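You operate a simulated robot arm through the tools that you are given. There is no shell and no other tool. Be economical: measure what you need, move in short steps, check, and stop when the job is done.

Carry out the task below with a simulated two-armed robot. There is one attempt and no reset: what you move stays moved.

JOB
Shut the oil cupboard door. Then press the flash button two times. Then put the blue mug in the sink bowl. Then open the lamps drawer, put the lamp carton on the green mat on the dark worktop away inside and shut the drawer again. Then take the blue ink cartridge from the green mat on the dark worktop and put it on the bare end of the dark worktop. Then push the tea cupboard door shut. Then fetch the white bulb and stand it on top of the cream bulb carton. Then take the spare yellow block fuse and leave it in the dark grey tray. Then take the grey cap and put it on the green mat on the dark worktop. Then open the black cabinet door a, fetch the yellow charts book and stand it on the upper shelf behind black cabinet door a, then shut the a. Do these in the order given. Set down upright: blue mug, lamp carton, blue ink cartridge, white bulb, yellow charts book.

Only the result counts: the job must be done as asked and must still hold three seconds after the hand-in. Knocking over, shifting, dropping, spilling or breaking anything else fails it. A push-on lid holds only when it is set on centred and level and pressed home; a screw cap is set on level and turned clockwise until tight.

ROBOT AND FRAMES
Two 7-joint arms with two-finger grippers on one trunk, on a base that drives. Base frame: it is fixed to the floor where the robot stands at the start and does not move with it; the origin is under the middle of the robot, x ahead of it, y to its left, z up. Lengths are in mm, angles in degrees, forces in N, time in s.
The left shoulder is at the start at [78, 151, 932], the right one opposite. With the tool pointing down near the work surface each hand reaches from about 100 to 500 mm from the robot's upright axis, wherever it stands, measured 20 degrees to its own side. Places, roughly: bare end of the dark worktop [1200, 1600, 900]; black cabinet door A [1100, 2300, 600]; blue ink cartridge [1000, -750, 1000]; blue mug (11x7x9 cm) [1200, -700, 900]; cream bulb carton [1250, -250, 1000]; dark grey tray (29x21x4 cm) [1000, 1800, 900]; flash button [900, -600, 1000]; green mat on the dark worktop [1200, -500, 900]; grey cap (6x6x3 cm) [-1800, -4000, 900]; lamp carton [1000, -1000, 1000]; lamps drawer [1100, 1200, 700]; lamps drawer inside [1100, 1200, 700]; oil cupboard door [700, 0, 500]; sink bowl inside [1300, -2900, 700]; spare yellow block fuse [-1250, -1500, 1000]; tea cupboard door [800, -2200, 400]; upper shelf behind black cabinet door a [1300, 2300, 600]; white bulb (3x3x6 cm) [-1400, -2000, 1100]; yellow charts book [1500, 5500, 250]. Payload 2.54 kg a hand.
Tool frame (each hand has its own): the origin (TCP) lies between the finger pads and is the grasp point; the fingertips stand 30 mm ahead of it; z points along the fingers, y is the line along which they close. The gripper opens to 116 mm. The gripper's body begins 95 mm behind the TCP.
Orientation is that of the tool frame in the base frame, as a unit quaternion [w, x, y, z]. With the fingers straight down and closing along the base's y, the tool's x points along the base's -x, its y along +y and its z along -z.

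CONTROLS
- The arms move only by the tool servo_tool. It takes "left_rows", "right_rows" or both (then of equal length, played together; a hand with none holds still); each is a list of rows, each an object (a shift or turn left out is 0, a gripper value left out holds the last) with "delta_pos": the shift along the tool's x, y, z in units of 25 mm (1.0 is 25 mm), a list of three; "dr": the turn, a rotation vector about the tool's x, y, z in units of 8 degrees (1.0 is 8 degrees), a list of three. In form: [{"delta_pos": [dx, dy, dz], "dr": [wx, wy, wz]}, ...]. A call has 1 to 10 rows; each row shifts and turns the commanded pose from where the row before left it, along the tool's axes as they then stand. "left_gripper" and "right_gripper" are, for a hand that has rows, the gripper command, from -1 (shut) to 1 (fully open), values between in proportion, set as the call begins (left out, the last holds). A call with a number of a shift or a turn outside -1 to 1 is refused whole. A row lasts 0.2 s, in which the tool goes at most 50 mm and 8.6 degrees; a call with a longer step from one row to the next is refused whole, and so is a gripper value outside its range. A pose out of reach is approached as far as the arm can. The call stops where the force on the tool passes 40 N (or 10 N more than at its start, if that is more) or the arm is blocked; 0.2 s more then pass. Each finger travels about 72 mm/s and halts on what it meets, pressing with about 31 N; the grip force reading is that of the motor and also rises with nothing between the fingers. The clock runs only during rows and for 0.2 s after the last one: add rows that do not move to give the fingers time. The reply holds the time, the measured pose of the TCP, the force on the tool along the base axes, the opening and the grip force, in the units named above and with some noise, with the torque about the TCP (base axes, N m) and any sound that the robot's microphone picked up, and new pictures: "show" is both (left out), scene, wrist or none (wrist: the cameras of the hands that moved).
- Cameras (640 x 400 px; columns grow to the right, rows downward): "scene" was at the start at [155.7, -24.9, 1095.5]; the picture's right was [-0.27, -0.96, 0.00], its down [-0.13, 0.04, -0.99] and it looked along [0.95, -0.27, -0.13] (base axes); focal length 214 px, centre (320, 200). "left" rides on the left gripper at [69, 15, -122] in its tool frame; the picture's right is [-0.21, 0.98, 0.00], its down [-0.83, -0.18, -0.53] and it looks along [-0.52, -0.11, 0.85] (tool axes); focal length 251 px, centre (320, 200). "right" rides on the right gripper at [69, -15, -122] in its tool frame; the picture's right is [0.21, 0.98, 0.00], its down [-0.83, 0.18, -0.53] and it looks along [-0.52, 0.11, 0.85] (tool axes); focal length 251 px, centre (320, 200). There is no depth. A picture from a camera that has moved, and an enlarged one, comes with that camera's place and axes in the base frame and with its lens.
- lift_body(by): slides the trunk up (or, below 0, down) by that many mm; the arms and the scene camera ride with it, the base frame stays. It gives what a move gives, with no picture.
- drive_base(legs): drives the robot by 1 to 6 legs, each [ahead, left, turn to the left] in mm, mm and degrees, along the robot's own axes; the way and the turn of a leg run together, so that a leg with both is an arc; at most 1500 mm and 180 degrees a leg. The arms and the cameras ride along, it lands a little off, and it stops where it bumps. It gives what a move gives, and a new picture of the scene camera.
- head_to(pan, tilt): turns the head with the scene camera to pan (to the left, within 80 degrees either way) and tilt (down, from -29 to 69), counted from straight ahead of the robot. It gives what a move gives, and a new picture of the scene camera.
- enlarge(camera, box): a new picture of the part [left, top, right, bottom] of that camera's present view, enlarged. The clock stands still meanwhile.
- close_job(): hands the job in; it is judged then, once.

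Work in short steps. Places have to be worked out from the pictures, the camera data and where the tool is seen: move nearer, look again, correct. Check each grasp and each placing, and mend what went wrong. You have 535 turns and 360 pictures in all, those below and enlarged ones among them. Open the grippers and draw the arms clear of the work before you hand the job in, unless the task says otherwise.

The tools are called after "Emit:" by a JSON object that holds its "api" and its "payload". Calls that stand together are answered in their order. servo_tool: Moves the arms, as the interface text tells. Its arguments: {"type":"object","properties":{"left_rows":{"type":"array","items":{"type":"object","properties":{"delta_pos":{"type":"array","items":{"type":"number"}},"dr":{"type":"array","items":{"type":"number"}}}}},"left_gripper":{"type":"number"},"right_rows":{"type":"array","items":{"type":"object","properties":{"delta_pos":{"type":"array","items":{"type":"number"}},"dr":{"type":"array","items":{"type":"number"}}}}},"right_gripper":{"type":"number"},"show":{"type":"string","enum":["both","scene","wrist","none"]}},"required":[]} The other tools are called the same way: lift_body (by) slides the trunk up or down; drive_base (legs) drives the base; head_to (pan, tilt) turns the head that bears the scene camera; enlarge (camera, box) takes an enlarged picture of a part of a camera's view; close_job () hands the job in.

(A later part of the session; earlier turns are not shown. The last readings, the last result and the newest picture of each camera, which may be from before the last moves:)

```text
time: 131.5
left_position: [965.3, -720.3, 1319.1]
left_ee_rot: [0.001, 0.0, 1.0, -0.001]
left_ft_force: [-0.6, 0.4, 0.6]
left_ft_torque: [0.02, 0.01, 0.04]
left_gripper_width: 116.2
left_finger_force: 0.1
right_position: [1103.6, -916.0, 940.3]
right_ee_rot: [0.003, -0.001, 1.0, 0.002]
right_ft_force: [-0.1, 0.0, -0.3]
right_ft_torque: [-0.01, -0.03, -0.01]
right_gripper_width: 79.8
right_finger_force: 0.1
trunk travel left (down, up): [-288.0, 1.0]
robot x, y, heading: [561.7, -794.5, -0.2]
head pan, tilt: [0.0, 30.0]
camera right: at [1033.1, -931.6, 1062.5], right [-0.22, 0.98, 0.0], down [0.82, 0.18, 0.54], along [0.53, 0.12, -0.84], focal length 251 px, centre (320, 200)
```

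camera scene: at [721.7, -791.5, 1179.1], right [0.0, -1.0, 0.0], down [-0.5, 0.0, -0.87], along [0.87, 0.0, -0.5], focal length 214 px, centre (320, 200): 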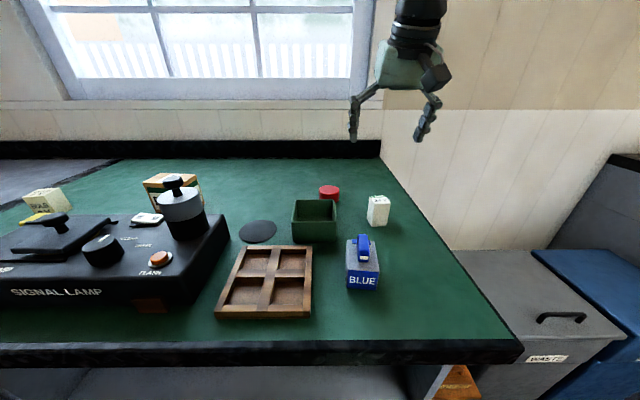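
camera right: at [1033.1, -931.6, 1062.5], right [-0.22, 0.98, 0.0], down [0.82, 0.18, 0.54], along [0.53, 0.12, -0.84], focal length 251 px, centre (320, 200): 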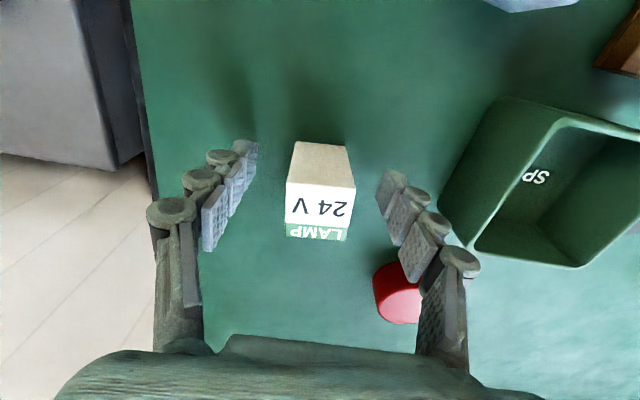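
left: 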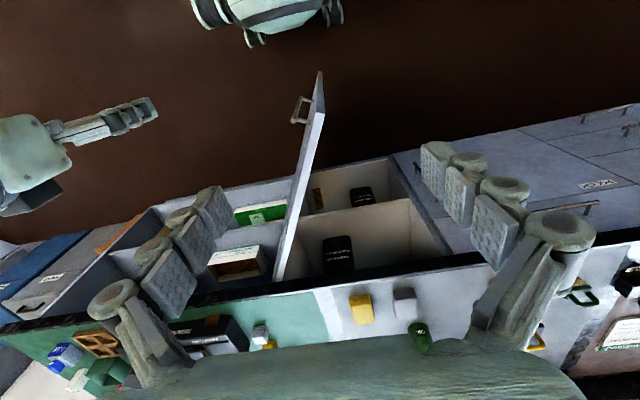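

Carton is between the pads; close.

Emit:
{"api": "servo_tool", "payload": {"right_rows": [{}, {}, {}, {}], "right_gripper": -1, "show": "none"}}

Emit:
{"api": "servo_tool", "payload": {"right_rows": [{"delta_pos": [0, 0, -1]}, {"delta_pos": [0, 0, -1]}, {"delta_pos": [0, 0, -1]}, {"delta_pos": [0, 0, -1]}, {"delta_pos": [0, 0, -1]}, {"delta_pos": [0, 0, -1]}], "show": "both"}}

```text
time: 132.5
left_position: [965.8, -720.1, 1318.8]
left_ee_rot: [0.001, 0.0, 1.0, -0.001]
left_ft_force: [-0.4, 0.8, 0.2]
left_ft_torque: [0.0, 0.02, -0.02]
left_gripper_width: 116.0
left_finger_force: 0.1
right_position: [1102.6, -915.8, 940.1]
right_ee_rot: [0.003, -0.001, 1.0, 0.001]
right_ft_force: [0.7, 0.1, 0.3]
right_ft_torque: [-0.01, -0.01, -0.01]
right_gripper_width: 32.5
right_finger_force: 31.2
trunk travel left (down, up): [-288.0, 1.0]
robot x, y, heading: [563.6, -794.4, 0.0]
head pan, tilt: [0.0, 30.0]
```

```text
time: 133.9
left_position: [965.5, -719.2, 1318.5]
left_ee_rot: [0.001, 0.0, 1.0, -0.001]
left_ft_force: [0.5, -0.6, 0.1]
left_ft_torque: [0.02, 0.02, 0.02]
left_gripper_width: 116.2
left_finger_force: 0.0
right_position: [1097.1, -924.6, 1083.6]
right_ee_rot: [0.003, 0.0, 1.0, 0.002]
right_ft_force: [0.0, -0.1, -0.3]
right_ft_torque: [0.0, -0.03, 0.0]
right_gripper_width: 32.5
right_finger_force: 30.8
right hand out of reach, approached as far as the arm can: row 5, 6
trunk travel left (down, up): [-288.0, 1.0]
robot x, y, heading: [567.6, -789.7, -0.1]
head pan, tilt: [0.0, 30.0]
camera scene: at [720.9, -791.2, 1179.2], right [0.0, -1.0, 0.0], down [-0.5, 0.0, -0.87], along [0.87, 0.0, -0.5], focal length 214 px, centre (320, 200)
camera right: at [1026.0, -939.9, 1206.7], right [-0.22, 0.98, 0.0], down [0.82, 0.18, 0.54], along [0.53, 0.12, -0.84], focal length 251 px, centre (320, 200)
```

scene: 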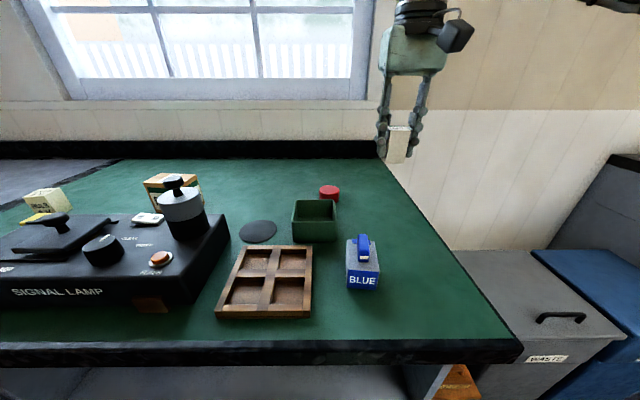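
right: 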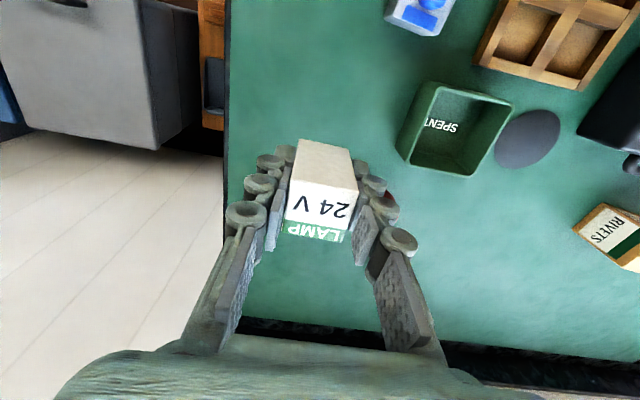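

Carton secured. Now back off and drive left to the lamps drawer around y=1200.

Emit:
{"api": "drive_base", "payload": {"legs": [[-560, 0, 0], [0, 1000, 0], [0, 900, 0]]}}

Emit:
{"api": "head_to", "payload": {"pan": 0, "tilt": 35}}

```text
time: 155.4
left_position: [444.3, 1187.3, 1318.8]
left_ee_rot: [0.001, 0.014, 1.0, -0.002]
left_ft_force: [-0.2, 0.3, -0.4]
left_ft_torque: [0.01, 0.0, 0.01]
left_gripper_width: 116.0
left_finger_force: 0.0
right_position: [571.3, 979.2, 1083.6]
right_ee_rot: [0.003, 0.013, 1.0, 0.002]
right_ft_force: [-0.3, -0.6, -0.9]
right_ft_torque: [0.01, 0.01, 0.0]
right_gripper_width: 32.7
right_finger_force: 31.4
trunk travel left (down, up): [-288.0, 1.0]
robot x, y, heading: [41.0, 1127.1, -1.9]
head pan, tilt: [0.0, 30.0]
camera scene: at [198.6, 1122.5, 1179.2], right [-0.03, -1.0, 0.0], down [-0.5, 0.01, -0.87], along [0.87, -0.03, -0.5], focal length 214 px, centre (320, 200)
```

scene: 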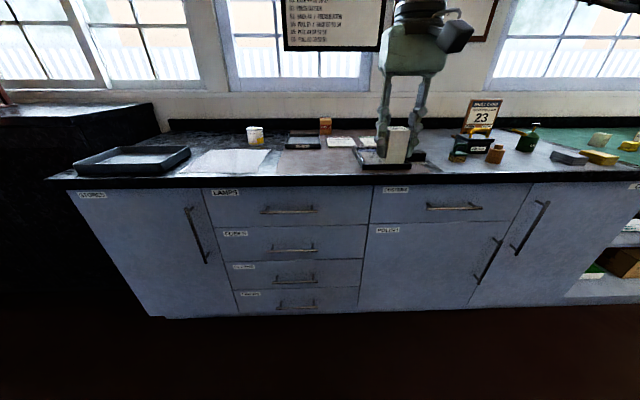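

```text
time: 156.1
left_position: [445.0, 1187.1, 1318.8]
left_ee_rot: [0.001, 0.014, 1.0, 0.0]
left_ft_force: [0.8, 0.3, 0.2]
left_ft_torque: [-0.01, 0.02, -0.01]
left_gripper_width: 116.0
left_finger_force: 0.0
right_position: [569.4, 978.5, 1083.9]
right_ee_rot: [0.003, 0.015, 1.0, 0.002]
right_ft_force: [-0.2, -0.5, -0.6]
right_ft_torque: [0.01, 0.02, -0.03]
right_gripper_width: 32.5
right_finger_force: 31.5
trunk travel left (down, up): [-288.0, 1.0]
robot x, y, heading: [42.5, 1125.2, -1.7]
head pan, tilt: [0.0, 35.0]
camera scene: at [196.2, 1122.5, 1171.5], right [-0.03, -1.0, 0.0], down [-0.57, 0.02, -0.82], along [0.82, -0.02, -0.57], focal length 214 px, centre (320, 200)
```

scene: 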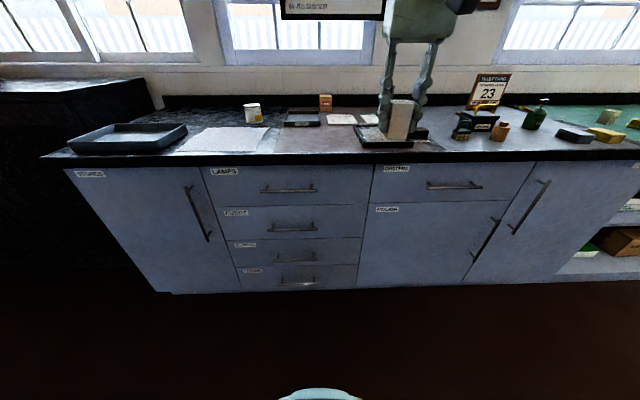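

LAMPS is the top drawer; handle about (832,1211,782). I retract the right hand with the carton, and pitch the left hand to point forward.

Emit:
{"api": "servo_tool", "payload": {"left_rows": [{"dr": [0, -1, 0]}, {"dr": [0, -1, 0]}, {"dr": [0, -1, 0]}, {"dr": [0, -1, 0]}, {"dr": [0, -1, 0]}, {"dr": [0, -1, 0]}, {"dr": [0, -1, 0]}, {"dr": [0, -1, 0]}, {"dr": [0, -1, 0]}, {"dr": [0, -1, 0]}], "right_rows": [{"delta_pos": [1, 0, 0]}, {"delta_pos": [1, 0, 0]}, {"delta_pos": [1, 0, 0]}, {"delta_pos": [1, 0, 0]}, {"delta_pos": [1, 0, 0]}, {"delta_pos": [1, -0.5, 0]}, {"delta_pos": [1, -0.5, 0]}, {"delta_pos": [1, -0.5, -1]}, {"delta_pos": [0, -0.5, -1]}, {"delta_pos": [0, 0, -1]}], "show": "scene"}}

```text
time: 158.0
left_position: [446.2, 1190.9, 1326.2]
left_ee_rot: [0.553, 0.005, 0.833, -0.012]
left_ft_force: [1.8, -1.8, 14.5]
left_ft_torque: [0.17, 2.3, 0.18]
left_gripper_width: 115.7
left_finger_force: 0.2
right_position: [368.5, 940.3, 1112.9]
right_ee_rot: [0.003, 0.013, 1.0, 0.002]
right_ft_force: [-0.3, -0.2, -0.6]
right_ft_torque: [0.01, 0.02, 0.0]
right_gripper_width: 32.4
right_finger_force: 31.1
trunk travel left (down, up): [-288.0, 1.0]
robot x, y, heading: [43.2, 1127.7, -1.8]
head pan, tilt: [0.0, 35.0]
stopped in row 9 (left hand): the force on the tool passed its limit at 52 N (the readings are from after the stop); the commanded pose is now the measured one
camera scene: at [195.2, 1123.2, 1168.1], right [-0.02, -1.0, 0.0], down [-0.6, 0.01, -0.8], along [0.8, -0.02, -0.6], focal length 214 px, centre (320, 200)
```

scene: 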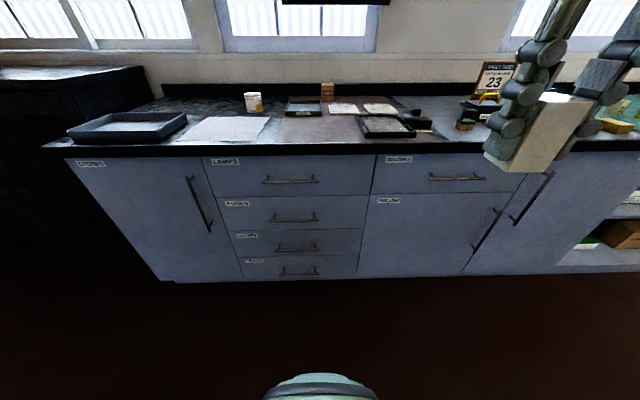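

The left hand brushed the robot's own head; I move it forward, left and down away.

Emit:
{"api": "servo_tool", "payload": {"left_rows": [{"delta_pos": [-0.39, 1, 0.92]}, {"delta_pos": [-0.39, 1, 0.92]}, {"delta_pos": [0, 1, 0.5]}, {"delta_pos": [0.9, 1, 0.39]}, {"delta_pos": [0.9, 0, 0.39]}, {"delta_pos": [0.9, 0, 0.39]}, {"delta_pos": [0.9, 0, 0.39]}, {"delta_pos": [0.9, 0, 0.39]}], "show": "scene"}}

```text
time: 159.8
left_position: [509.1, 1288.2, 1195.5]
left_ee_rot: [0.553, 0.006, 0.833, -0.011]
left_ft_force: [0.7, 0.7, 0.6]
left_ft_torque: [-0.03, 0.02, -0.02]
left_gripper_width: 115.8
left_finger_force: 0.1
right_position: [368.7, 940.2, 1113.5]
right_ee_rot: [0.002, 0.014, 1.0, 0.001]
right_ft_force: [0.4, -0.4, 0.2]
right_ft_torque: [0.02, 0.02, -0.01]
right_gripper_width: 32.7
right_finger_force: 30.9
trunk travel left (down, up): [-288.0, 1.0]
robot x, y, heading: [43.8, 1127.8, -1.7]
head pan, tilt: [0.0, 35.0]
camera scene: at [196.3, 1122.7, 1171.5], right [-0.03, -1.0, 0.0], down [-0.57, 0.02, -0.82], along [0.82, -0.02, -0.57], focal length 214 px, centre (320, 200)
```

scene: 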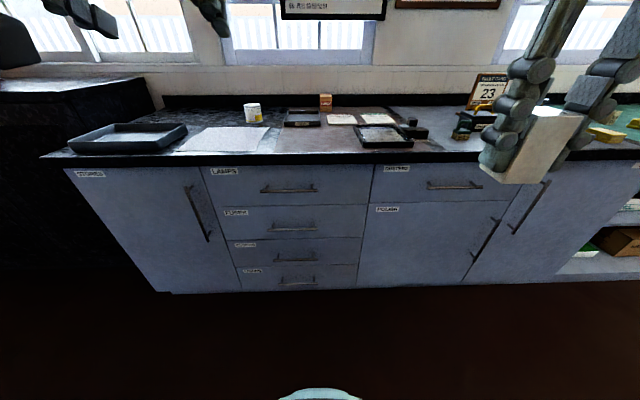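

Now finish the pitch to horizontal and begin rolling 90° so the fingers close vertically.

Emit:
{"api": "servo_tool", "payload": {"left_rows": [{"dr": [0, -0.96, 0]}, {"dr": [0, -0.96, 0]}, {"dr": [0, -0.96, 0]}, {"dr": [0, 0, 1]}, {"dr": [0, 0, 1]}, {"dr": [0, 0, 1]}, {"dr": [0, 0, 1]}, {"dr": [0, 0, 1]}, {"dr": [0, 0, 1]}, {"dr": [0, 0, 1]}], "show": "none"}}

Emit:
{"api": "servo_tool", "payload": {"left_rows": [{"dr": [0, 0, 1]}, {"dr": [0, 0, 1]}, {"dr": [0, 0, 1]}, {"dr": [0, 0, 1]}, {"dr": [0, 0, 0.25]}], "show": "scene"}}

```text
time: 162.0
left_position: [537.8, 1278.8, 1224.6]
left_ee_rot: [0.63, 0.337, 0.621, 0.322]
left_ft_force: [0.6, -0.3, 0.1]
left_ft_torque: [-0.01, 0.01, 0.0]
left_gripper_width: 115.9
left_finger_force: 0.2
left hand out of reach, approached as far as the arm can: row 2, 3
right_position: [368.4, 939.8, 1112.9]
right_ee_rot: [0.003, 0.013, 1.0, 0.003]
right_ft_force: [-0.6, -0.1, 0.6]
right_ft_torque: [0.01, -0.04, -0.02]
right_gripper_width: 32.6
right_finger_force: 30.3
trunk travel left (down, up): [-288.0, 1.0]
robot x, y, heading: [43.3, 1127.1, -1.8]
head pan, tilt: [0.0, 35.0]
```

```text
time: 163.2
left_position: [538.5, 1278.7, 1224.0]
left_ee_rot: [0.508, 0.503, 0.497, 0.492]
left_ft_force: [0.3, 0.1, 0.5]
left_ft_torque: [0.0, -0.03, 0.01]
left_gripper_width: 116.0
left_finger_force: 0.0
right_position: [368.0, 940.3, 1112.8]
right_ee_rot: [0.002, 0.013, 1.0, 0.002]
right_ft_force: [-0.7, 0.9, -1.1]
right_ft_torque: [-0.01, 0.0, 0.01]
right_gripper_width: 32.5
right_finger_force: 31.7
trunk travel left (down, up): [-288.0, 1.0]
robot x, y, heading: [41.5, 1124.4, -1.9]
head pan, tilt: [0.0, 35.0]
camera scene: at [196.3, 1122.5, 1171.4], right [-0.03, -1.0, 0.0], down [-0.57, 0.02, -0.82], along [0.82, -0.02, -0.57], focal length 214 px, centre (320, 200)
```

scene: 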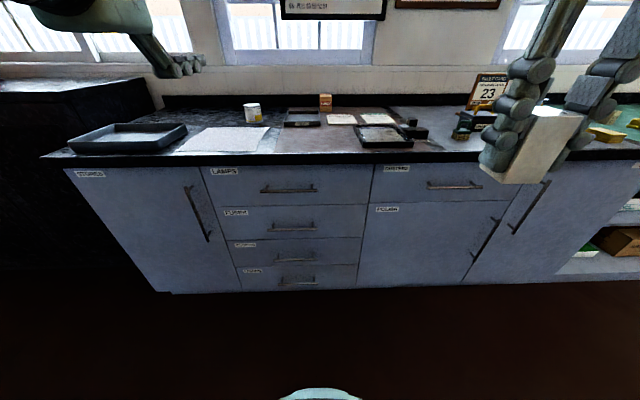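

Left hand now points forward with vertical closing. I lower the trunk 230 mm.

Emit:
{"api": "lift_body", "payload": {"by": -230}}

Emit:
{"api": "servo_tool", "payload": {"left_rows": [{"delta_pos": [-0.5, -1, 0]}, {"delta_pos": [-0.5, -1, 0]}, {"delta_pos": [-0.5, -1, 0]}, {"delta_pos": [-0.5, -1, 0]}, {"delta_pos": [-0.5, -1, 0]}, {"delta_pos": [-0.5, -1, 0]}, {"delta_pos": [0, -1, 0]}, {"delta_pos": [0, -1, 0]}], "show": "scene"}}

```text
time: 165.6
left_position: [538.8, 1277.6, 994.6]
left_ee_rot: [0.508, 0.503, 0.497, 0.492]
left_ft_force: [0.9, 0.6, -0.5]
left_ft_torque: [0.03, 0.03, 0.0]
left_gripper_width: 116.2
left_finger_force: 0.0
right_position: [368.2, 940.4, 883.2]
right_ee_rot: [0.003, 0.013, 1.0, 0.001]
right_ft_force: [0.0, -0.9, -0.3]
right_ft_torque: [-0.01, -0.03, -0.01]
right_gripper_width: 32.6
right_finger_force: 30.6
trunk travel left (down, up): [-58.0, 231.0]
robot x, y, heading: [40.8, 1128.0, -1.7]
head pan, tilt: [0.0, 35.0]
```

```text
time: 167.4
left_position: [565.8, 1187.2, 810.8]
left_ee_rot: [0.508, 0.501, 0.498, 0.493]
left_ft_force: [1.1, 0.1, 0.3]
left_ft_torque: [0.02, -0.01, -0.03]
left_gripper_width: 115.9
left_finger_force: 0.0
left hand out of reach, approached as far as the arm can: row 1, 2, 3, 4, 7
right_position: [369.3, 940.5, 881.3]
right_ee_rot: [0.003, 0.013, 1.0, 0.002]
right_ft_force: [1.1, -0.1, 0.1]
right_ft_torque: [0.0, -0.01, 0.01]
right_gripper_width: 32.1
right_finger_force: 31.3
trunk travel left (down, up): [-58.0, 231.0]
robot x, y, heading: [40.9, 1126.2, -1.8]
head pan, tilt: [0.0, 35.0]
camera scene: at [196.3, 1122.5, 941.4], right [-0.03, -1.0, 0.0], down [-0.57, 0.02, -0.82], along [0.82, -0.02, -0.57], focal length 214 px, centre (320, 200)
```

scene: 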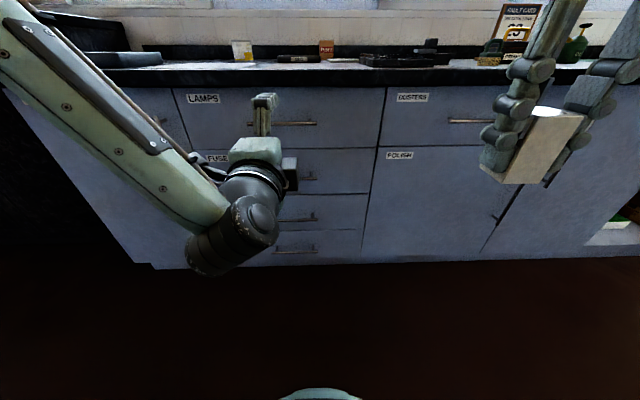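

Handle ray intersection gives about (835,1207,776). I straighten the heading, lower to that height and view with the left wrist camera.

Emit:
{"api": "drive_base", "payload": {"legs": [[120, 0, 1.8]]}}

Emit:
{"api": "servo_tool", "payload": {"left_rows": [{"delta_pos": [0, -0.7, 0]}, {"delta_pos": [0, -0.7, 0]}], "show": "both"}}

```text
time: 168.6
left_position: [679.8, 1201.0, 811.3]
left_ee_rot: [0.5, 0.494, 0.506, 0.501]
left_ft_force: [0.3, -0.3, -0.5]
left_ft_torque: [0.0, 0.01, -0.02]
left_gripper_width: 115.8
left_finger_force: 0.1
right_position: [490.6, 948.8, 883.6]
right_ee_rot: [0.003, -0.002, 1.0, 0.001]
right_ft_force: [0.2, 0.4, 0.1]
right_ft_torque: [0.02, 0.01, 0.0]
right_gripper_width: 32.3
right_finger_force: 31.0
trunk travel left (down, up): [-58.0, 231.0]
robot x, y, heading: [158.3, 1122.1, -0.1]
head pan, tilt: [0.0, 35.0]
camera scene: at [313.1, 1125.7, 941.4], right [0.0, -1.0, 0.0], down [-0.57, 0.0, -0.82], along [0.82, 0.0, -0.57], focal length 214 px, centre (320, 200)
```

scene: 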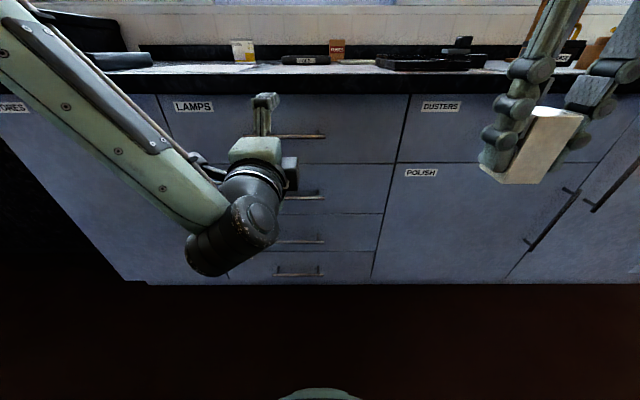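

```text
time: 169.2
left_position: [679.6, 1201.1, 777.1]
left_ee_rot: [0.501, 0.494, 0.505, 0.5]
left_ft_force: [0.6, -0.1, 0.0]
left_ft_torque: [-0.01, 0.0, 0.03]
left_gripper_width: 116.0
left_finger_force: 0.1
right_position: [491.2, 948.5, 883.4]
right_ee_rot: [0.002, -0.003, 1.0, 0.002]
right_ft_force: [-0.1, -0.7, -0.6]
right_ft_torque: [0.02, 0.03, -0.03]
right_gripper_width: 32.5
right_finger_force: 31.4
trunk travel left (down, up): [-58.0, 231.0]
robot x, y, heading: [156.8, 1123.5, -0.0]
head pan, tilt: [0.0, 35.0]
camera scene: at [313.1, 1125.7, 941.4], right [0.0, -1.0, 0.0], down [-0.57, 0.0, -0.82], along [0.82, 0.0, -0.57], focal length 214 px, centre (320, 200)
camera left: at [558.4, 1269.1, 790.7], right [0.0, -0.2, 0.98], down [-0.52, -0.83, -0.17], along [0.85, -0.51, -0.11], focal length 251 px, centre (320, 200)
```

scene: 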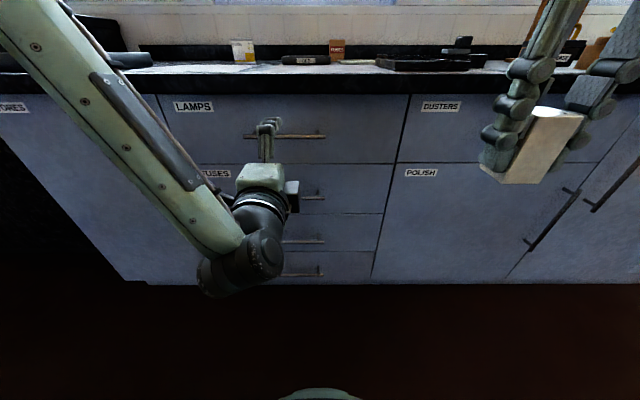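
left: 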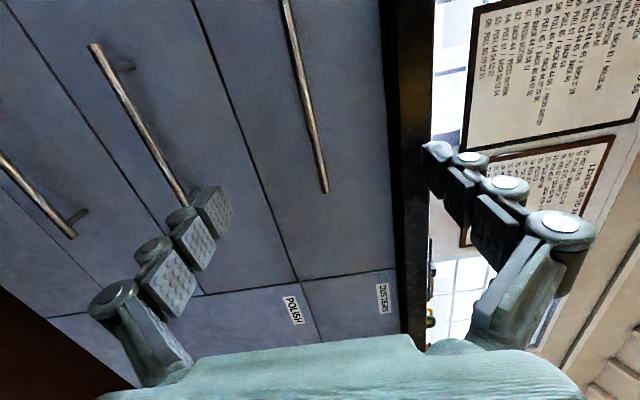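

Handle bar appears at z≈765. I adjust down 11 mm and drive forward 125 mm.

Emit:
{"api": "servo_tool", "payload": {"left_rows": [{"delta_pos": [0, -0.44, 0]}], "show": "none"}}

Emit:
{"api": "drive_base", "payload": {"legs": [[125, 0, 0]]}}

Emit:
{"api": "servo_tool", "payload": {"left_rows": [{}], "show": "wrist"}}

```text
time: 169.6
left_position: [680.1, 1201.8, 765.6]
left_ee_rot: [0.501, 0.494, 0.505, 0.5]
left_ft_force: [0.2, 1.0, 0.0]
left_ft_torque: [0.0, -0.03, 0.02]
left_gripper_width: 115.8
left_finger_force: 0.1
right_position: [490.9, 948.2, 882.6]
right_ee_rot: [0.002, -0.003, 1.0, 0.002]
right_ft_force: [0.4, -0.4, 0.7]
right_ft_torque: [0.02, -0.01, 0.03]
right_gripper_width: 32.4
right_finger_force: 31.1
trunk travel left (down, up): [-58.0, 231.0]
robot x, y, heading: [157.8, 1122.2, -0.0]
head pan, tilt: [0.0, 35.0]
```

```text
time: 170.9
left_position: [801.6, 1199.9, 764.8]
left_ee_rot: [0.502, 0.494, 0.504, 0.5]
left_ft_force: [0.6, 0.1, -0.9]
left_ft_torque: [0.02, -0.03, 0.01]
left_gripper_width: 116.0
left_finger_force: 0.0
right_position: [612.5, 949.2, 883.2]
right_ee_rot: [0.003, -0.002, 1.0, 0.001]
right_ft_force: [-0.7, 0.6, -0.9]
right_ft_torque: [-0.03, 0.0, 0.0]
right_gripper_width: 32.5
right_finger_force: 31.0
trunk travel left (down, up): [-58.0, 231.0]
robot x, y, heading: [278.4, 1124.3, 0.2]
head pan, tilt: [0.0, 35.0]
camera scene: at [434.7, 1125.7, 941.4], right [0.0, -1.0, 0.0], down [-0.57, 0.0, -0.82], along [0.82, 0.0, -0.57], focal length 214 px, centre (320, 200)
```

scene: 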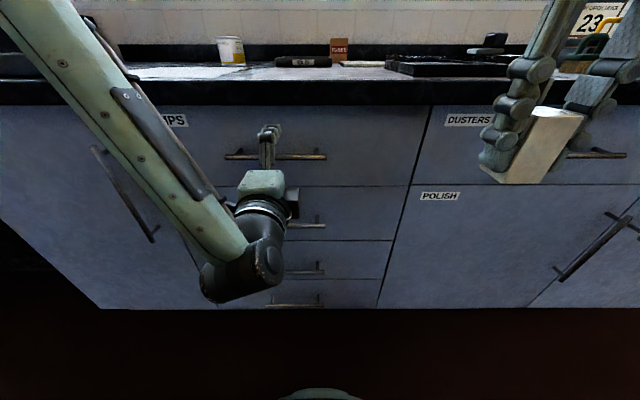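

```text
time: 171.3
left_position: [801.3, 1199.9, 764.6]
left_ee_rot: [0.501, 0.494, 0.505, 0.5]
left_ft_force: [-0.2, 0.3, -0.9]
left_ft_torque: [-0.01, 0.01, -0.01]
left_gripper_width: 115.8
left_finger_force: 0.0
right_position: [611.7, 949.2, 883.6]
right_ee_rot: [0.002, -0.001, 1.0, 0.002]
right_ft_force: [0.1, -0.6, -0.5]
right_ft_torque: [0.02, -0.01, -0.04]
right_gripper_width: 32.3
right_finger_force: 31.2
trunk travel left (down, up): [-58.0, 231.0]
robot x, y, heading: [279.2, 1127.1, -0.1]
head pan, tilt: [0.0, 35.0]
camera left: at [680.7, 1269.4, 779.9], right [0.0, -0.2, 0.98], down [-0.53, -0.83, -0.17], along [0.85, -0.51, -0.11], focal length 251 px, centre (320, 200)
```

left: 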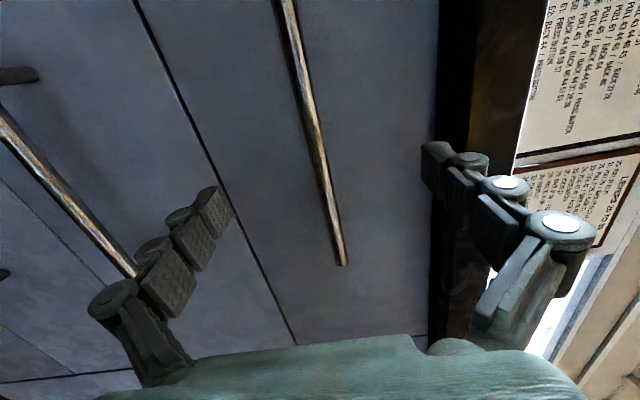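

Bar at z≈767, centred. Advance 28 mm and close on it.

Emit:
{"api": "servo_tool", "payload": {"left_rows": [{"delta_pos": [0, 0.1, 0.6]}, {"delta_pos": [0, 0, 0.55]}], "show": "none"}}

Emit:
{"api": "servo_tool", "payload": {"left_rows": [{}, {}, {}, {}, {}, {}], "left_gripper": -1, "show": "wrist"}}

```text
time: 171.9
left_position: [831.1, 1200.5, 768.1]
left_ee_rot: [0.501, 0.495, 0.504, 0.5]
left_ft_force: [-0.4, 0.0, 0.7]
left_ft_torque: [0.02, -0.04, 0.01]
left_gripper_width: 116.2
left_finger_force: 0.1
right_position: [613.1, 949.7, 882.3]
right_ee_rot: [0.002, -0.001, 1.0, 0.002]
right_ft_force: [0.7, 0.1, -0.8]
right_ft_torque: [0.03, 0.0, 0.0]
right_gripper_width: 32.3
right_finger_force: 31.5
trunk travel left (down, up): [-58.0, 231.0]
robot x, y, heading: [281.1, 1123.8, 0.1]
head pan, tilt: [0.0, 35.0]
```

```text
time: 173.3
left_position: [831.9, 1200.9, 765.8]
left_ee_rot: [0.499, 0.497, 0.505, 0.5]
left_ft_force: [-2.3, -0.8, -13.3]
left_ft_torque: [0.63, 0.03, 0.0]
left_gripper_width: 9.0
left_finger_force: 36.6
right_position: [613.5, 948.7, 883.1]
right_ee_rot: [0.002, -0.001, 1.0, 0.001]
right_ft_force: [0.2, -0.7, -0.9]
right_ft_torque: [0.0, 0.02, -0.02]
right_gripper_width: 32.5
right_finger_force: 31.0
trunk travel left (down, up): [-58.0, 231.0]
robot x, y, heading: [281.1, 1120.1, -0.0]
head pan, tilt: [0.0, 35.0]
camera left: at [710.2, 1269.4, 781.3], right [0.0, -0.21, 0.98], down [-0.53, -0.83, -0.17], along [0.85, -0.52, -0.11], focal length 251 px, centre (320, 200)
```

left: 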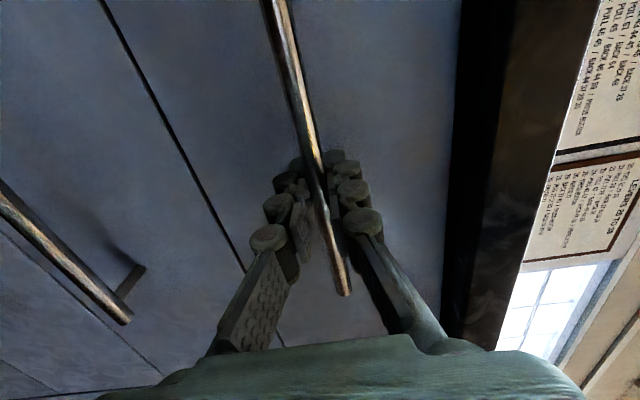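

Bar gripped (9 mm). Now pull the drawer by driving back 280 mm.

Emit:
{"api": "drive_base", "payload": {"legs": [[-150, 0, 0], [-130, 0, 0]]}}

```text
time: 175.5
left_position: [555.2, 1199.8, 765.8]
left_ee_rot: [0.5, 0.497, 0.505, 0.498]
left_ft_force: [1.3, 5.6, -22.6]
left_ft_torque: [0.77, 0.07, -0.3]
left_gripper_width: 8.7
left_finger_force: 37.0
right_position: [338.0, 946.9, 883.0]
right_ee_rot: [0.001, 0.0, 1.0, 0.002]
right_ft_force: [-0.5, -0.7, -0.5]
right_ft_torque: [-0.02, -0.02, 0.0]
right_gripper_width: 32.3
right_finger_force: 31.1
trunk travel left (down, up): [-58.0, 231.0]
robot x, y, heading: [5.3, 1126.2, -0.1]
head pan, tilt: [0.0, 35.0]
camera scene: at [159.7, 1126.0, 941.1], right [0.0, -1.0, 0.0], down [-0.58, 0.0, -0.82], along [0.82, 0.0, -0.58], focal length 214 px, centre (320, 200)
```

scene: 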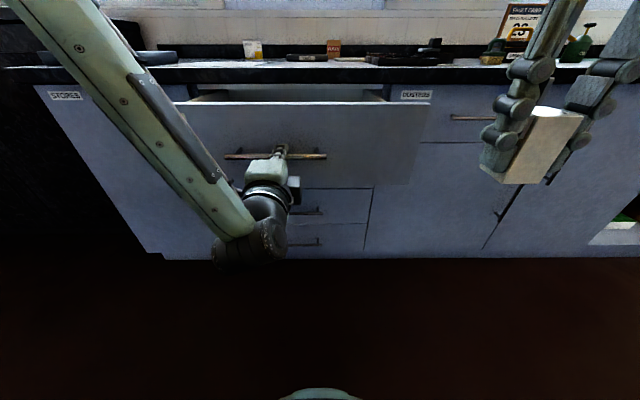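

Drawer is open by ~276 mm. Release the handle and draw the left hand back; raise the right hand at the same time.

Emit:
{"api": "servo_tool", "payload": {"left_rows": [{}, {}, {}, {}, {"delta_pos": [0, 0, -1]}, {"delta_pos": [0, 0, -1]}, {"delta_pos": [0, 0, -1]}, {"delta_pos": [0, 0, -1]}], "left_gripper": 1, "right_rows": [{"delta_pos": [0, 0, -1]}, {"delta_pos": [0, 0, -1]}, {"delta_pos": [0, 0, -1]}, {"delta_pos": [0, 0, -1]}, {}, {}, {}, {}], "show": "scene"}}

```text
time: 177.3
left_position: [489.5, 1167.5, 758.5]
left_ee_rot: [0.501, 0.496, 0.505, 0.499]
left_ft_force: [-0.6, 0.3, 0.5]
left_ft_torque: [-0.02, -0.01, -0.01]
left_gripper_width: 116.1
left_finger_force: 0.2
left hand out of reach, approached as far as the arm can: row 6, 7, 8
right_position: [336.5, 948.8, 986.0]
right_ee_rot: [0.003, 0.0, 1.0, 0.001]
right_ft_force: [-1.0, 0.3, 0.2]
right_ft_torque: [-0.01, 0.0, -0.01]
right_gripper_width: 32.2
right_finger_force: 31.2
trunk travel left (down, up): [-58.0, 231.0]
robot x, y, heading: [1.2, 1126.6, -0.2]
head pan, tilt: [0.0, 35.0]
camera scene: at [158.3, 1125.6, 941.4], right [0.0, -1.0, 0.0], down [-0.57, 0.0, -0.82], along [0.82, 0.0, -0.57], focal length 214 px, centre (320, 200)
```

scene: 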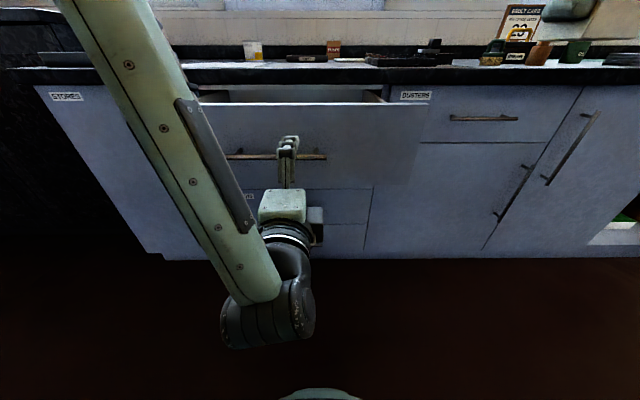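

I raise the left arm out of the way, lift the trunk for view, then approach the open drawer.

Emit:
{"api": "servo_tool", "payload": {"left_rows": [{"delta_pos": [0.5, 1, 0]}, {"delta_pos": [0.5, 1, 0]}, {"delta_pos": [0.5, 1, 0]}, {"delta_pos": [0.5, 1, 0]}, {"delta_pos": [0.5, 1, 0]}, {"delta_pos": [0.5, 1, 0]}, {"delta_pos": [0.5, 1, 0]}, {"delta_pos": [0.5, 1, 0]}, {"delta_pos": [0.5, 1, 0]}, {"delta_pos": [0.5, 1, 0]}], "show": "none"}}

Emit:
{"api": "lift_body", "payload": {"by": 130}}

Emit:
{"api": "drive_base", "payload": {"legs": [[210, 0, 0]]}}

```text
time: 179.5
left_position: [513.2, 1270.9, 1004.6]
left_ee_rot: [0.501, 0.496, 0.505, 0.498]
left_ft_force: [0.2, -0.4, 1.1]
left_ft_torque: [-0.05, 0.0, 0.0]
left_gripper_width: 116.1
left_finger_force: 0.0
left hand out of reach, approached as far as the arm can: row 1, 2, 3, 4
right_position: [336.6, 947.6, 985.2]
right_ee_rot: [0.002, 0.001, 1.0, 0.002]
right_ft_force: [-0.3, -0.4, 0.3]
right_ft_torque: [0.03, -0.03, -0.03]
right_gripper_width: 32.4
right_finger_force: 30.9
trunk travel left (down, up): [-58.0, 231.0]
robot x, y, heading: [6.4, 1128.3, -0.2]
head pan, tilt: [0.0, 35.0]
```

```text
time: 181.1
left_position: [514.3, 1270.9, 1134.4]
left_ee_rot: [0.501, 0.496, 0.504, 0.499]
left_ft_force: [0.7, 0.4, -0.3]
left_ft_torque: [-0.01, 0.05, 0.02]
left_gripper_width: 115.8
left_finger_force: 0.1
right_position: [335.6, 946.7, 1115.8]
right_ee_rot: [0.003, 0.0, 1.0, 0.001]
right_ft_force: [0.4, -0.1, -0.4]
right_ft_torque: [0.0, -0.03, 0.0]
right_gripper_width: 32.6
right_finger_force: 30.7
trunk travel left (down, up): [-188.0, 101.0]
robot x, y, heading: [2.8, 1128.8, -0.3]
head pan, tilt: [0.0, 35.0]
```

```text
time: 182.7
left_position: [717.2, 1268.8, 1135.6]
left_ee_rot: [0.503, 0.497, 0.503, 0.497]
left_ft_force: [-0.7, 0.0, 0.0]
left_ft_torque: [0.03, -0.02, -0.02]
left_gripper_width: 116.0
left_finger_force: 0.0
right_position: [537.8, 945.9, 1115.7]
right_ee_rot: [0.003, 0.002, 1.0, 0.001]
right_ft_force: [0.0, 0.5, -0.5]
right_ft_torque: [0.01, 0.04, 0.01]
right_gripper_width: 32.5
right_finger_force: 30.9
trunk travel left (down, up): [-188.0, 101.0]
robot x, y, heading: [205.2, 1123.5, -0.2]
head pan, tilt: [0.0, 35.0]
camera scene: at [360.8, 1124.0, 1071.3], right [-0.01, -1.0, 0.0], down [-0.57, 0.0, -0.82], along [0.82, -0.01, -0.57], focal length 214 px, centre (320, 200)
```

scene: 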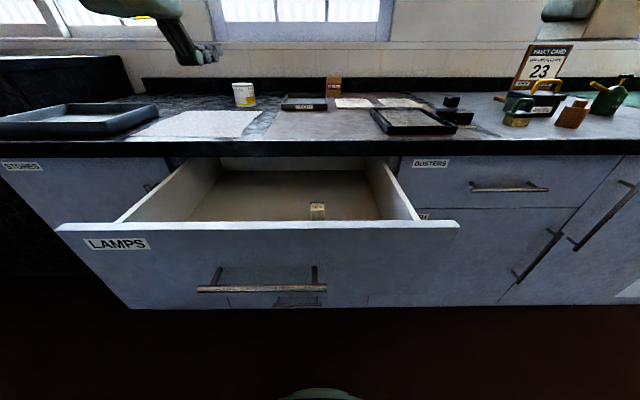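

The drawer holds one small carton at about y=1132. I strafe left to place ours beside it at y≈1250, x≈720.

Emit:
{"api": "drive_base", "payload": {"legs": [[40, 260, 0]]}}

Emit:
{"api": "servo_tool", "payload": {"right_rows": [{"delta_pos": [-1, 0.3, 0]}, {"delta_pos": [-1, 0.3, 0]}, {"delta_pos": [-1, 0.3, 0]}, {"delta_pos": [-1, 0.3, 0]}, {"delta_pos": [-1, 0.3, 0]}, {"delta_pos": [-0.6, 0, 0]}], "show": "both"}}

```text
time: 185.8
left_position: [755.9, 1529.5, 1134.4]
left_ee_rot: [0.5, 0.495, 0.505, 0.5]
left_ft_force: [0.2, 0.2, 1.0]
left_ft_torque: [-0.04, 0.02, 0.01]
left_gripper_width: 116.1
left_finger_force: 0.0
right_position: [579.6, 1207.0, 1116.5]
right_ee_rot: [0.002, -0.003, 1.0, 0.002]
right_ft_force: [0.0, -1.0, -0.3]
right_ft_torque: [-0.03, 0.01, -0.03]
right_gripper_width: 32.3
right_finger_force: 31.2
trunk travel left (down, up): [-188.0, 101.0]
robot x, y, heading: [244.8, 1381.6, 0.3]
head pan, tilt: [0.0, 35.0]
camera scene: at [401.7, 1382.4, 1071.4], right [0.0, -1.0, 0.0], down [-0.57, 0.0, -0.82], along [0.82, 0.0, -0.57], focal length 214 px, centre (320, 200)
```

scene: 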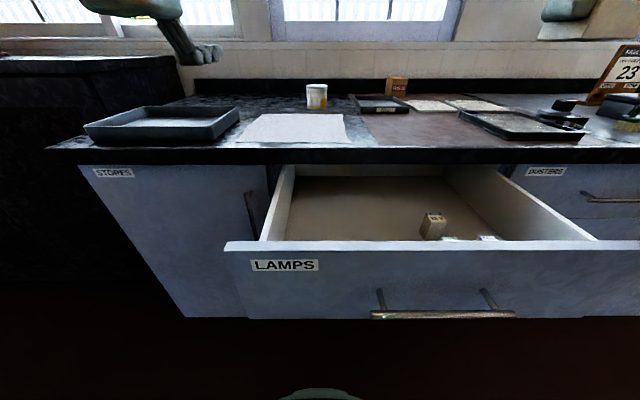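

```text
time: 187.2
left_position: [757.5, 1529.5, 1134.8]
left_ee_rot: [0.5, 0.495, 0.505, 0.5]
left_ft_force: [-0.3, -1.1, 0.8]
left_ft_torque: [-0.02, 0.01, 0.02]
left_gripper_width: 116.2
left_finger_force: 0.1
right_position: [710.9, 1229.9, 1104.7]
right_ee_rot: [0.004, -0.002, 1.0, 0.003]
right_ft_force: [0.8, -1.1, 0.4]
right_ft_torque: [0.02, 0.02, -0.03]
right_gripper_width: 32.3
right_finger_force: 31.2
right hand out of reach, approached as far as the arm can: row 5, 6
trunk travel left (down, up): [-188.0, 101.0]
robot x, y, heading: [250.9, 1381.4, 0.3]
head pan, tilt: [0.0, 35.0]
camera scene: at [401.9, 1382.2, 1071.4], right [0.0, -1.0, 0.0], down [-0.57, 0.0, -0.82], along [0.82, 0.0, -0.57], focal length 214 px, centre (320, 200)
camera right: at [641.1, 1214.2, 1227.1], right [-0.22, 0.98, 0.0], down [0.82, 0.18, 0.54], along [0.53, 0.12, -0.84], focal length 251 px, centre (320, 200)
```

scene: 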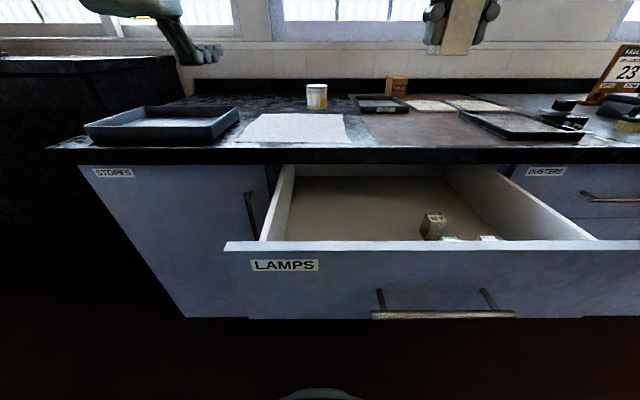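
right: 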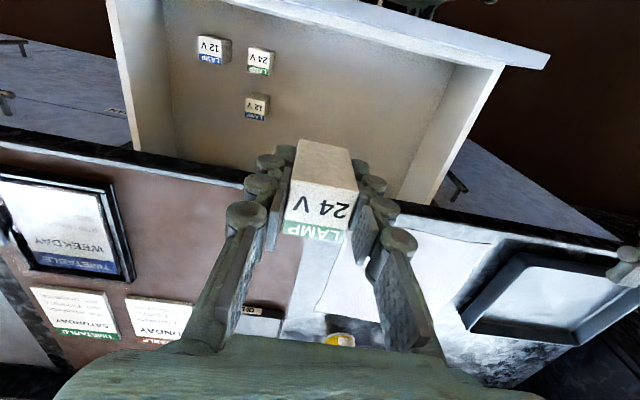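

Clear view: free floor beside the existing cartons. Floor ≈ z 700. I descend toward (725,1240).

Emit:
{"api": "servo_tool", "payload": {"right_rows": [{"delta_pos": [0, 0.2, 1]}, {"delta_pos": [0, 0.2, 1]}, {"delta_pos": [-0.2, 0, 1]}, {"delta_pos": [-0.2, 0, 1]}, {"delta_pos": [-0.2, 0, 1]}, {"delta_pos": [0, 0, 1]}, {"delta_pos": [0, 0, 1]}, {"delta_pos": [0, 0, 1]}], "show": "both"}}

```text
time: 189.0
left_position: [757.6, 1530.2, 1135.1]
left_ee_rot: [0.5, 0.495, 0.505, 0.5]
left_ft_force: [-0.3, 0.0, -0.3]
left_ft_torque: [0.0, 0.02, 0.0]
left_gripper_width: 116.1
left_finger_force: 0.2
right_position: [728.5, 1243.0, 904.3]
right_ee_rot: [0.002, -0.003, 1.0, 0.002]
right_ft_force: [0.7, 0.2, -0.3]
right_ft_torque: [-0.02, 0.0, 0.02]
right_gripper_width: 32.3
right_finger_force: 31.0
trunk travel left (down, up): [-188.0, 101.0]
robot x, y, heading: [248.0, 1382.1, 0.1]
head pan, tilt: [0.0, 35.0]
camera scene: at [401.8, 1382.2, 1071.4], right [0.0, -1.0, 0.0], down [-0.57, 0.0, -0.82], along [0.82, 0.0, -0.57], focal length 214 px, centre (320, 200)
camera right: at [657.7, 1226.9, 1026.8], right [-0.22, 0.98, 0.0], down [0.82, 0.18, 0.54], along [0.53, 0.12, -0.84], focal length 251 px, centre (320, 200)
```

scene: 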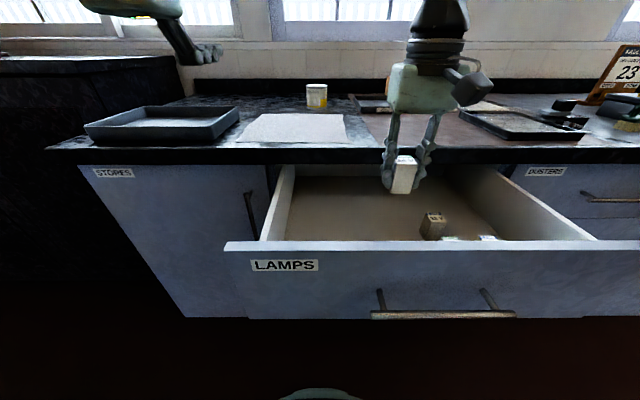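
right: 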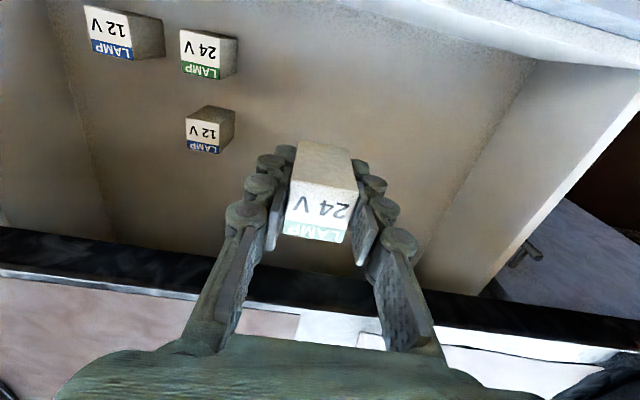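

Continue down, slowing near the floor.

Emit:
{"api": "servo_tool", "payload": {"right_rows": [{"delta_pos": [0, 0, 1]}, {"delta_pos": [0, 0, 1]}, {"delta_pos": [0, 0, 1]}, {"delta_pos": [0, 0, 1]}, {"delta_pos": [0, 0, 1]}], "show": "both"}}

```text
time: 190.2
left_position: [757.1, 1529.0, 1134.5]
left_ee_rot: [0.5, 0.495, 0.504, 0.5]
left_ft_force: [-0.3, -0.5, 0.1]
left_ft_torque: [-0.01, -0.02, 0.01]
left_gripper_width: 115.9
left_finger_force: 0.2
right_position: [726.6, 1242.8, 779.8]
right_ee_rot: [0.004, -0.001, 1.0, 0.002]
right_ft_force: [-0.5, -0.5, 0.0]
right_ft_torque: [0.02, 0.0, -0.01]
right_gripper_width: 32.3
right_finger_force: 31.0
trunk travel left (down, up): [-188.0, 101.0]
robot x, y, heading: [249.8, 1380.6, 0.3]
head pan, tilt: [0.0, 35.0]
camera scene: at [401.8, 1382.2, 1071.4], right [0.0, -1.0, 0.0], down [-0.57, 0.0, -0.82], along [0.82, 0.0, -0.57], focal length 214 px, centre (320, 200)
camera right: at [656.0, 1226.7, 901.9], right [-0.22, 0.98, 0.0], down [0.82, 0.18, 0.54], along [0.53, 0.12, -0.84], focal length 251 px, centre (320, 200)
```

scene: 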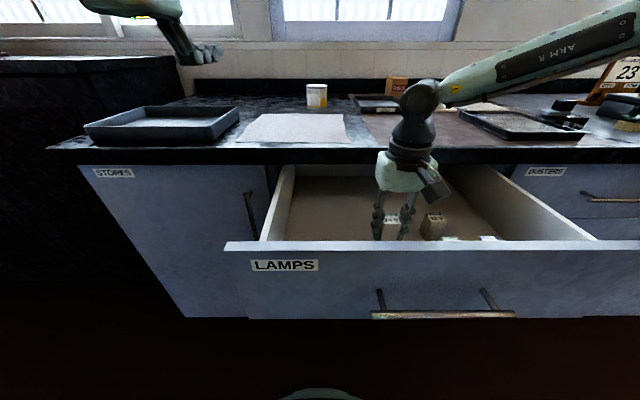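
right: 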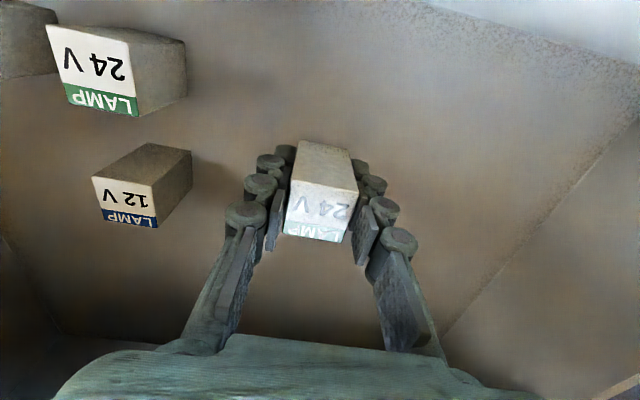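

Similar label sizes suggest the floor is near. Lower in 6 mm steps, watching force.

Emit:
{"api": "servo_tool", "payload": {"right_rows": [{"delta_pos": [0, 0, 0.25]}, {"delta_pos": [0, 0, 0.25]}, {"delta_pos": [0, 0, 0.25]}], "show": "none"}}

Emit:
{"api": "servo_tool", "payload": {"right_rows": [{"delta_pos": [0, 0, 0.25]}, {"delta_pos": [0, 0, 0.25]}, {"delta_pos": [0, 0, 0.2]}], "show": "wrist"}}

```text
time: 191.0
left_position: [756.7, 1529.6, 1135.4]
left_ee_rot: [0.5, 0.495, 0.505, 0.5]
left_ft_force: [-0.8, 0.0, 0.1]
left_ft_torque: [0.01, -0.01, -0.02]
left_gripper_width: 116.0
left_finger_force: 0.1
right_position: [727.2, 1241.8, 760.7]
right_ee_rot: [0.002, -0.003, 1.0, 0.002]
right_ft_force: [0.0, 0.4, 0.1]
right_ft_torque: [-0.02, 0.0, -0.01]
right_gripper_width: 32.5
right_finger_force: 31.1
trunk travel left (down, up): [-188.0, 101.0]
robot x, y, heading: [248.3, 1384.1, -0.0]
head pan, tilt: [0.0, 35.0]
```

```text
time: 191.8
left_position: [755.2, 1529.0, 1137.5]
left_ee_rot: [0.501, 0.496, 0.504, 0.499]
left_ft_force: [-0.2, 0.4, -0.9]
left_ft_torque: [-0.01, -0.01, 0.02]
left_gripper_width: 115.9
left_finger_force: 0.0
right_position: [728.5, 1241.2, 747.3]
right_ee_rot: [0.007, -0.001, 1.0, 0.002]
right_ft_force: [1.3, -3.6, 33.2]
right_ft_torque: [-0.28, -0.08, 0.0]
right_gripper_width: 32.9
right_finger_force: 31.1
trunk travel left (down, up): [-188.0, 101.0]
robot x, y, heading: [250.1, 1379.4, 0.0]
head pan, tilt: [0.0, 35.0]
camera right: at [657.3, 1225.8, 869.8], right [-0.22, 0.98, 0.0], down [0.82, 0.18, 0.55], along [0.53, 0.12, -0.84], focal length 251 px, centre (320, 200)
```

right: 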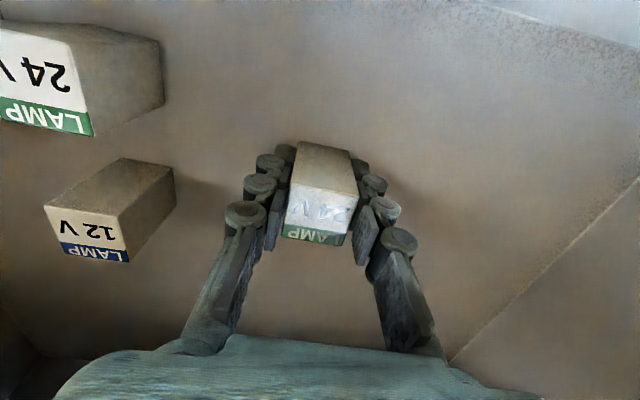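

Contact. Relieve 2 mm, open to ~65 mm, and lift out vertically.

Emit:
{"api": "servo_tool", "payload": {"right_rows": [{"delta_pos": [0, 0, -0.1]}], "show": "none"}}

Emit:
{"api": "servo_tool", "payload": {"right_rows": [{}, {}, {}], "right_gripper": 0.12, "show": "none"}}

Emit:
{"api": "servo_tool", "payload": {"right_rows": [{"delta_pos": [0, 0, -0.5]}, {"delta_pos": [0, 0, -1]}, {"delta_pos": [0, 0, -1]}, {"delta_pos": [0, 0, -1]}, {"delta_pos": [0, 0, -1]}, {"delta_pos": [0, 0, -1]}, {"delta_pos": [0, 0, -1]}, {"delta_pos": [0, 0, -1]}, {"delta_pos": [0, 0, -1]}, {"delta_pos": [0, 0, -1]}], "show": "wrist"}}

```text
time: 192.2
left_position: [755.7, 1530.5, 1135.7]
left_ee_rot: [0.501, 0.494, 0.505, 0.5]
left_ft_force: [-0.2, 0.0, 0.8]
left_ft_torque: [0.02, -0.02, -0.01]
left_gripper_width: 116.1
left_finger_force: 0.0
right_position: [727.9, 1241.9, 747.3]
right_ee_rot: [0.003, -0.001, 1.0, 0.001]
right_ft_force: [1.8, -0.9, 22.3]
right_ft_torque: [-0.06, -0.23, -0.01]
right_gripper_width: 32.5
right_finger_force: 30.9
trunk travel left (down, up): [-188.0, 101.0]
robot x, y, heading: [247.3, 1384.0, -0.1]
head pan, tilt: [0.0, 35.0]
```

```text
time: 193.0
left_position: [756.7, 1531.4, 1134.8]
left_ee_rot: [0.5, 0.495, 0.505, 0.5]
left_ft_force: [0.2, -0.5, -0.6]
left_ft_torque: [0.01, -0.02, 0.0]
left_gripper_width: 115.7
left_finger_force: 0.1
right_position: [727.8, 1241.0, 747.6]
right_ee_rot: [0.004, -0.002, 1.0, 0.002]
right_ft_force: [-0.7, -0.1, -0.9]
right_ft_torque: [0.03, -0.01, 0.0]
right_gripper_width: 64.7
right_finger_force: 0.0
trunk travel left (down, up): [-188.0, 101.0]
robot x, y, heading: [249.1, 1386.2, -0.0]
head pan, tilt: [0.0, 35.0]
```

```text
time: 195.2
left_position: [757.1, 1529.3, 1135.2]
left_ee_rot: [0.5, 0.495, 0.505, 0.5]
left_ft_force: [-0.5, 0.6, 0.7]
left_ft_torque: [-0.03, -0.01, 0.01]
left_gripper_width: 116.1
left_finger_force: 0.0
right_position: [727.1, 1237.8, 984.4]
right_ee_rot: [0.003, -0.002, 1.0, 0.001]
right_ft_force: [0.3, 0.6, 0.9]
right_ft_torque: [-0.01, 0.03, 0.01]
right_gripper_width: 65.0
right_finger_force: 0.0
trunk travel left (down, up): [-188.0, 101.0]
robot x, y, heading: [249.3, 1385.3, 0.3]
head pan, tilt: [0.0, 35.0]
camera right: at [656.3, 1222.5, 1107.5], right [-0.22, 0.98, 0.0], down [0.82, 0.18, 0.54], along [0.53, 0.12, -0.84], focal length 251 px, centre (320, 200)
```

right: 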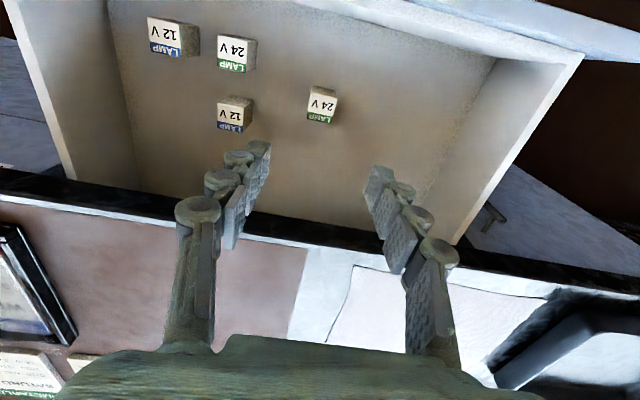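

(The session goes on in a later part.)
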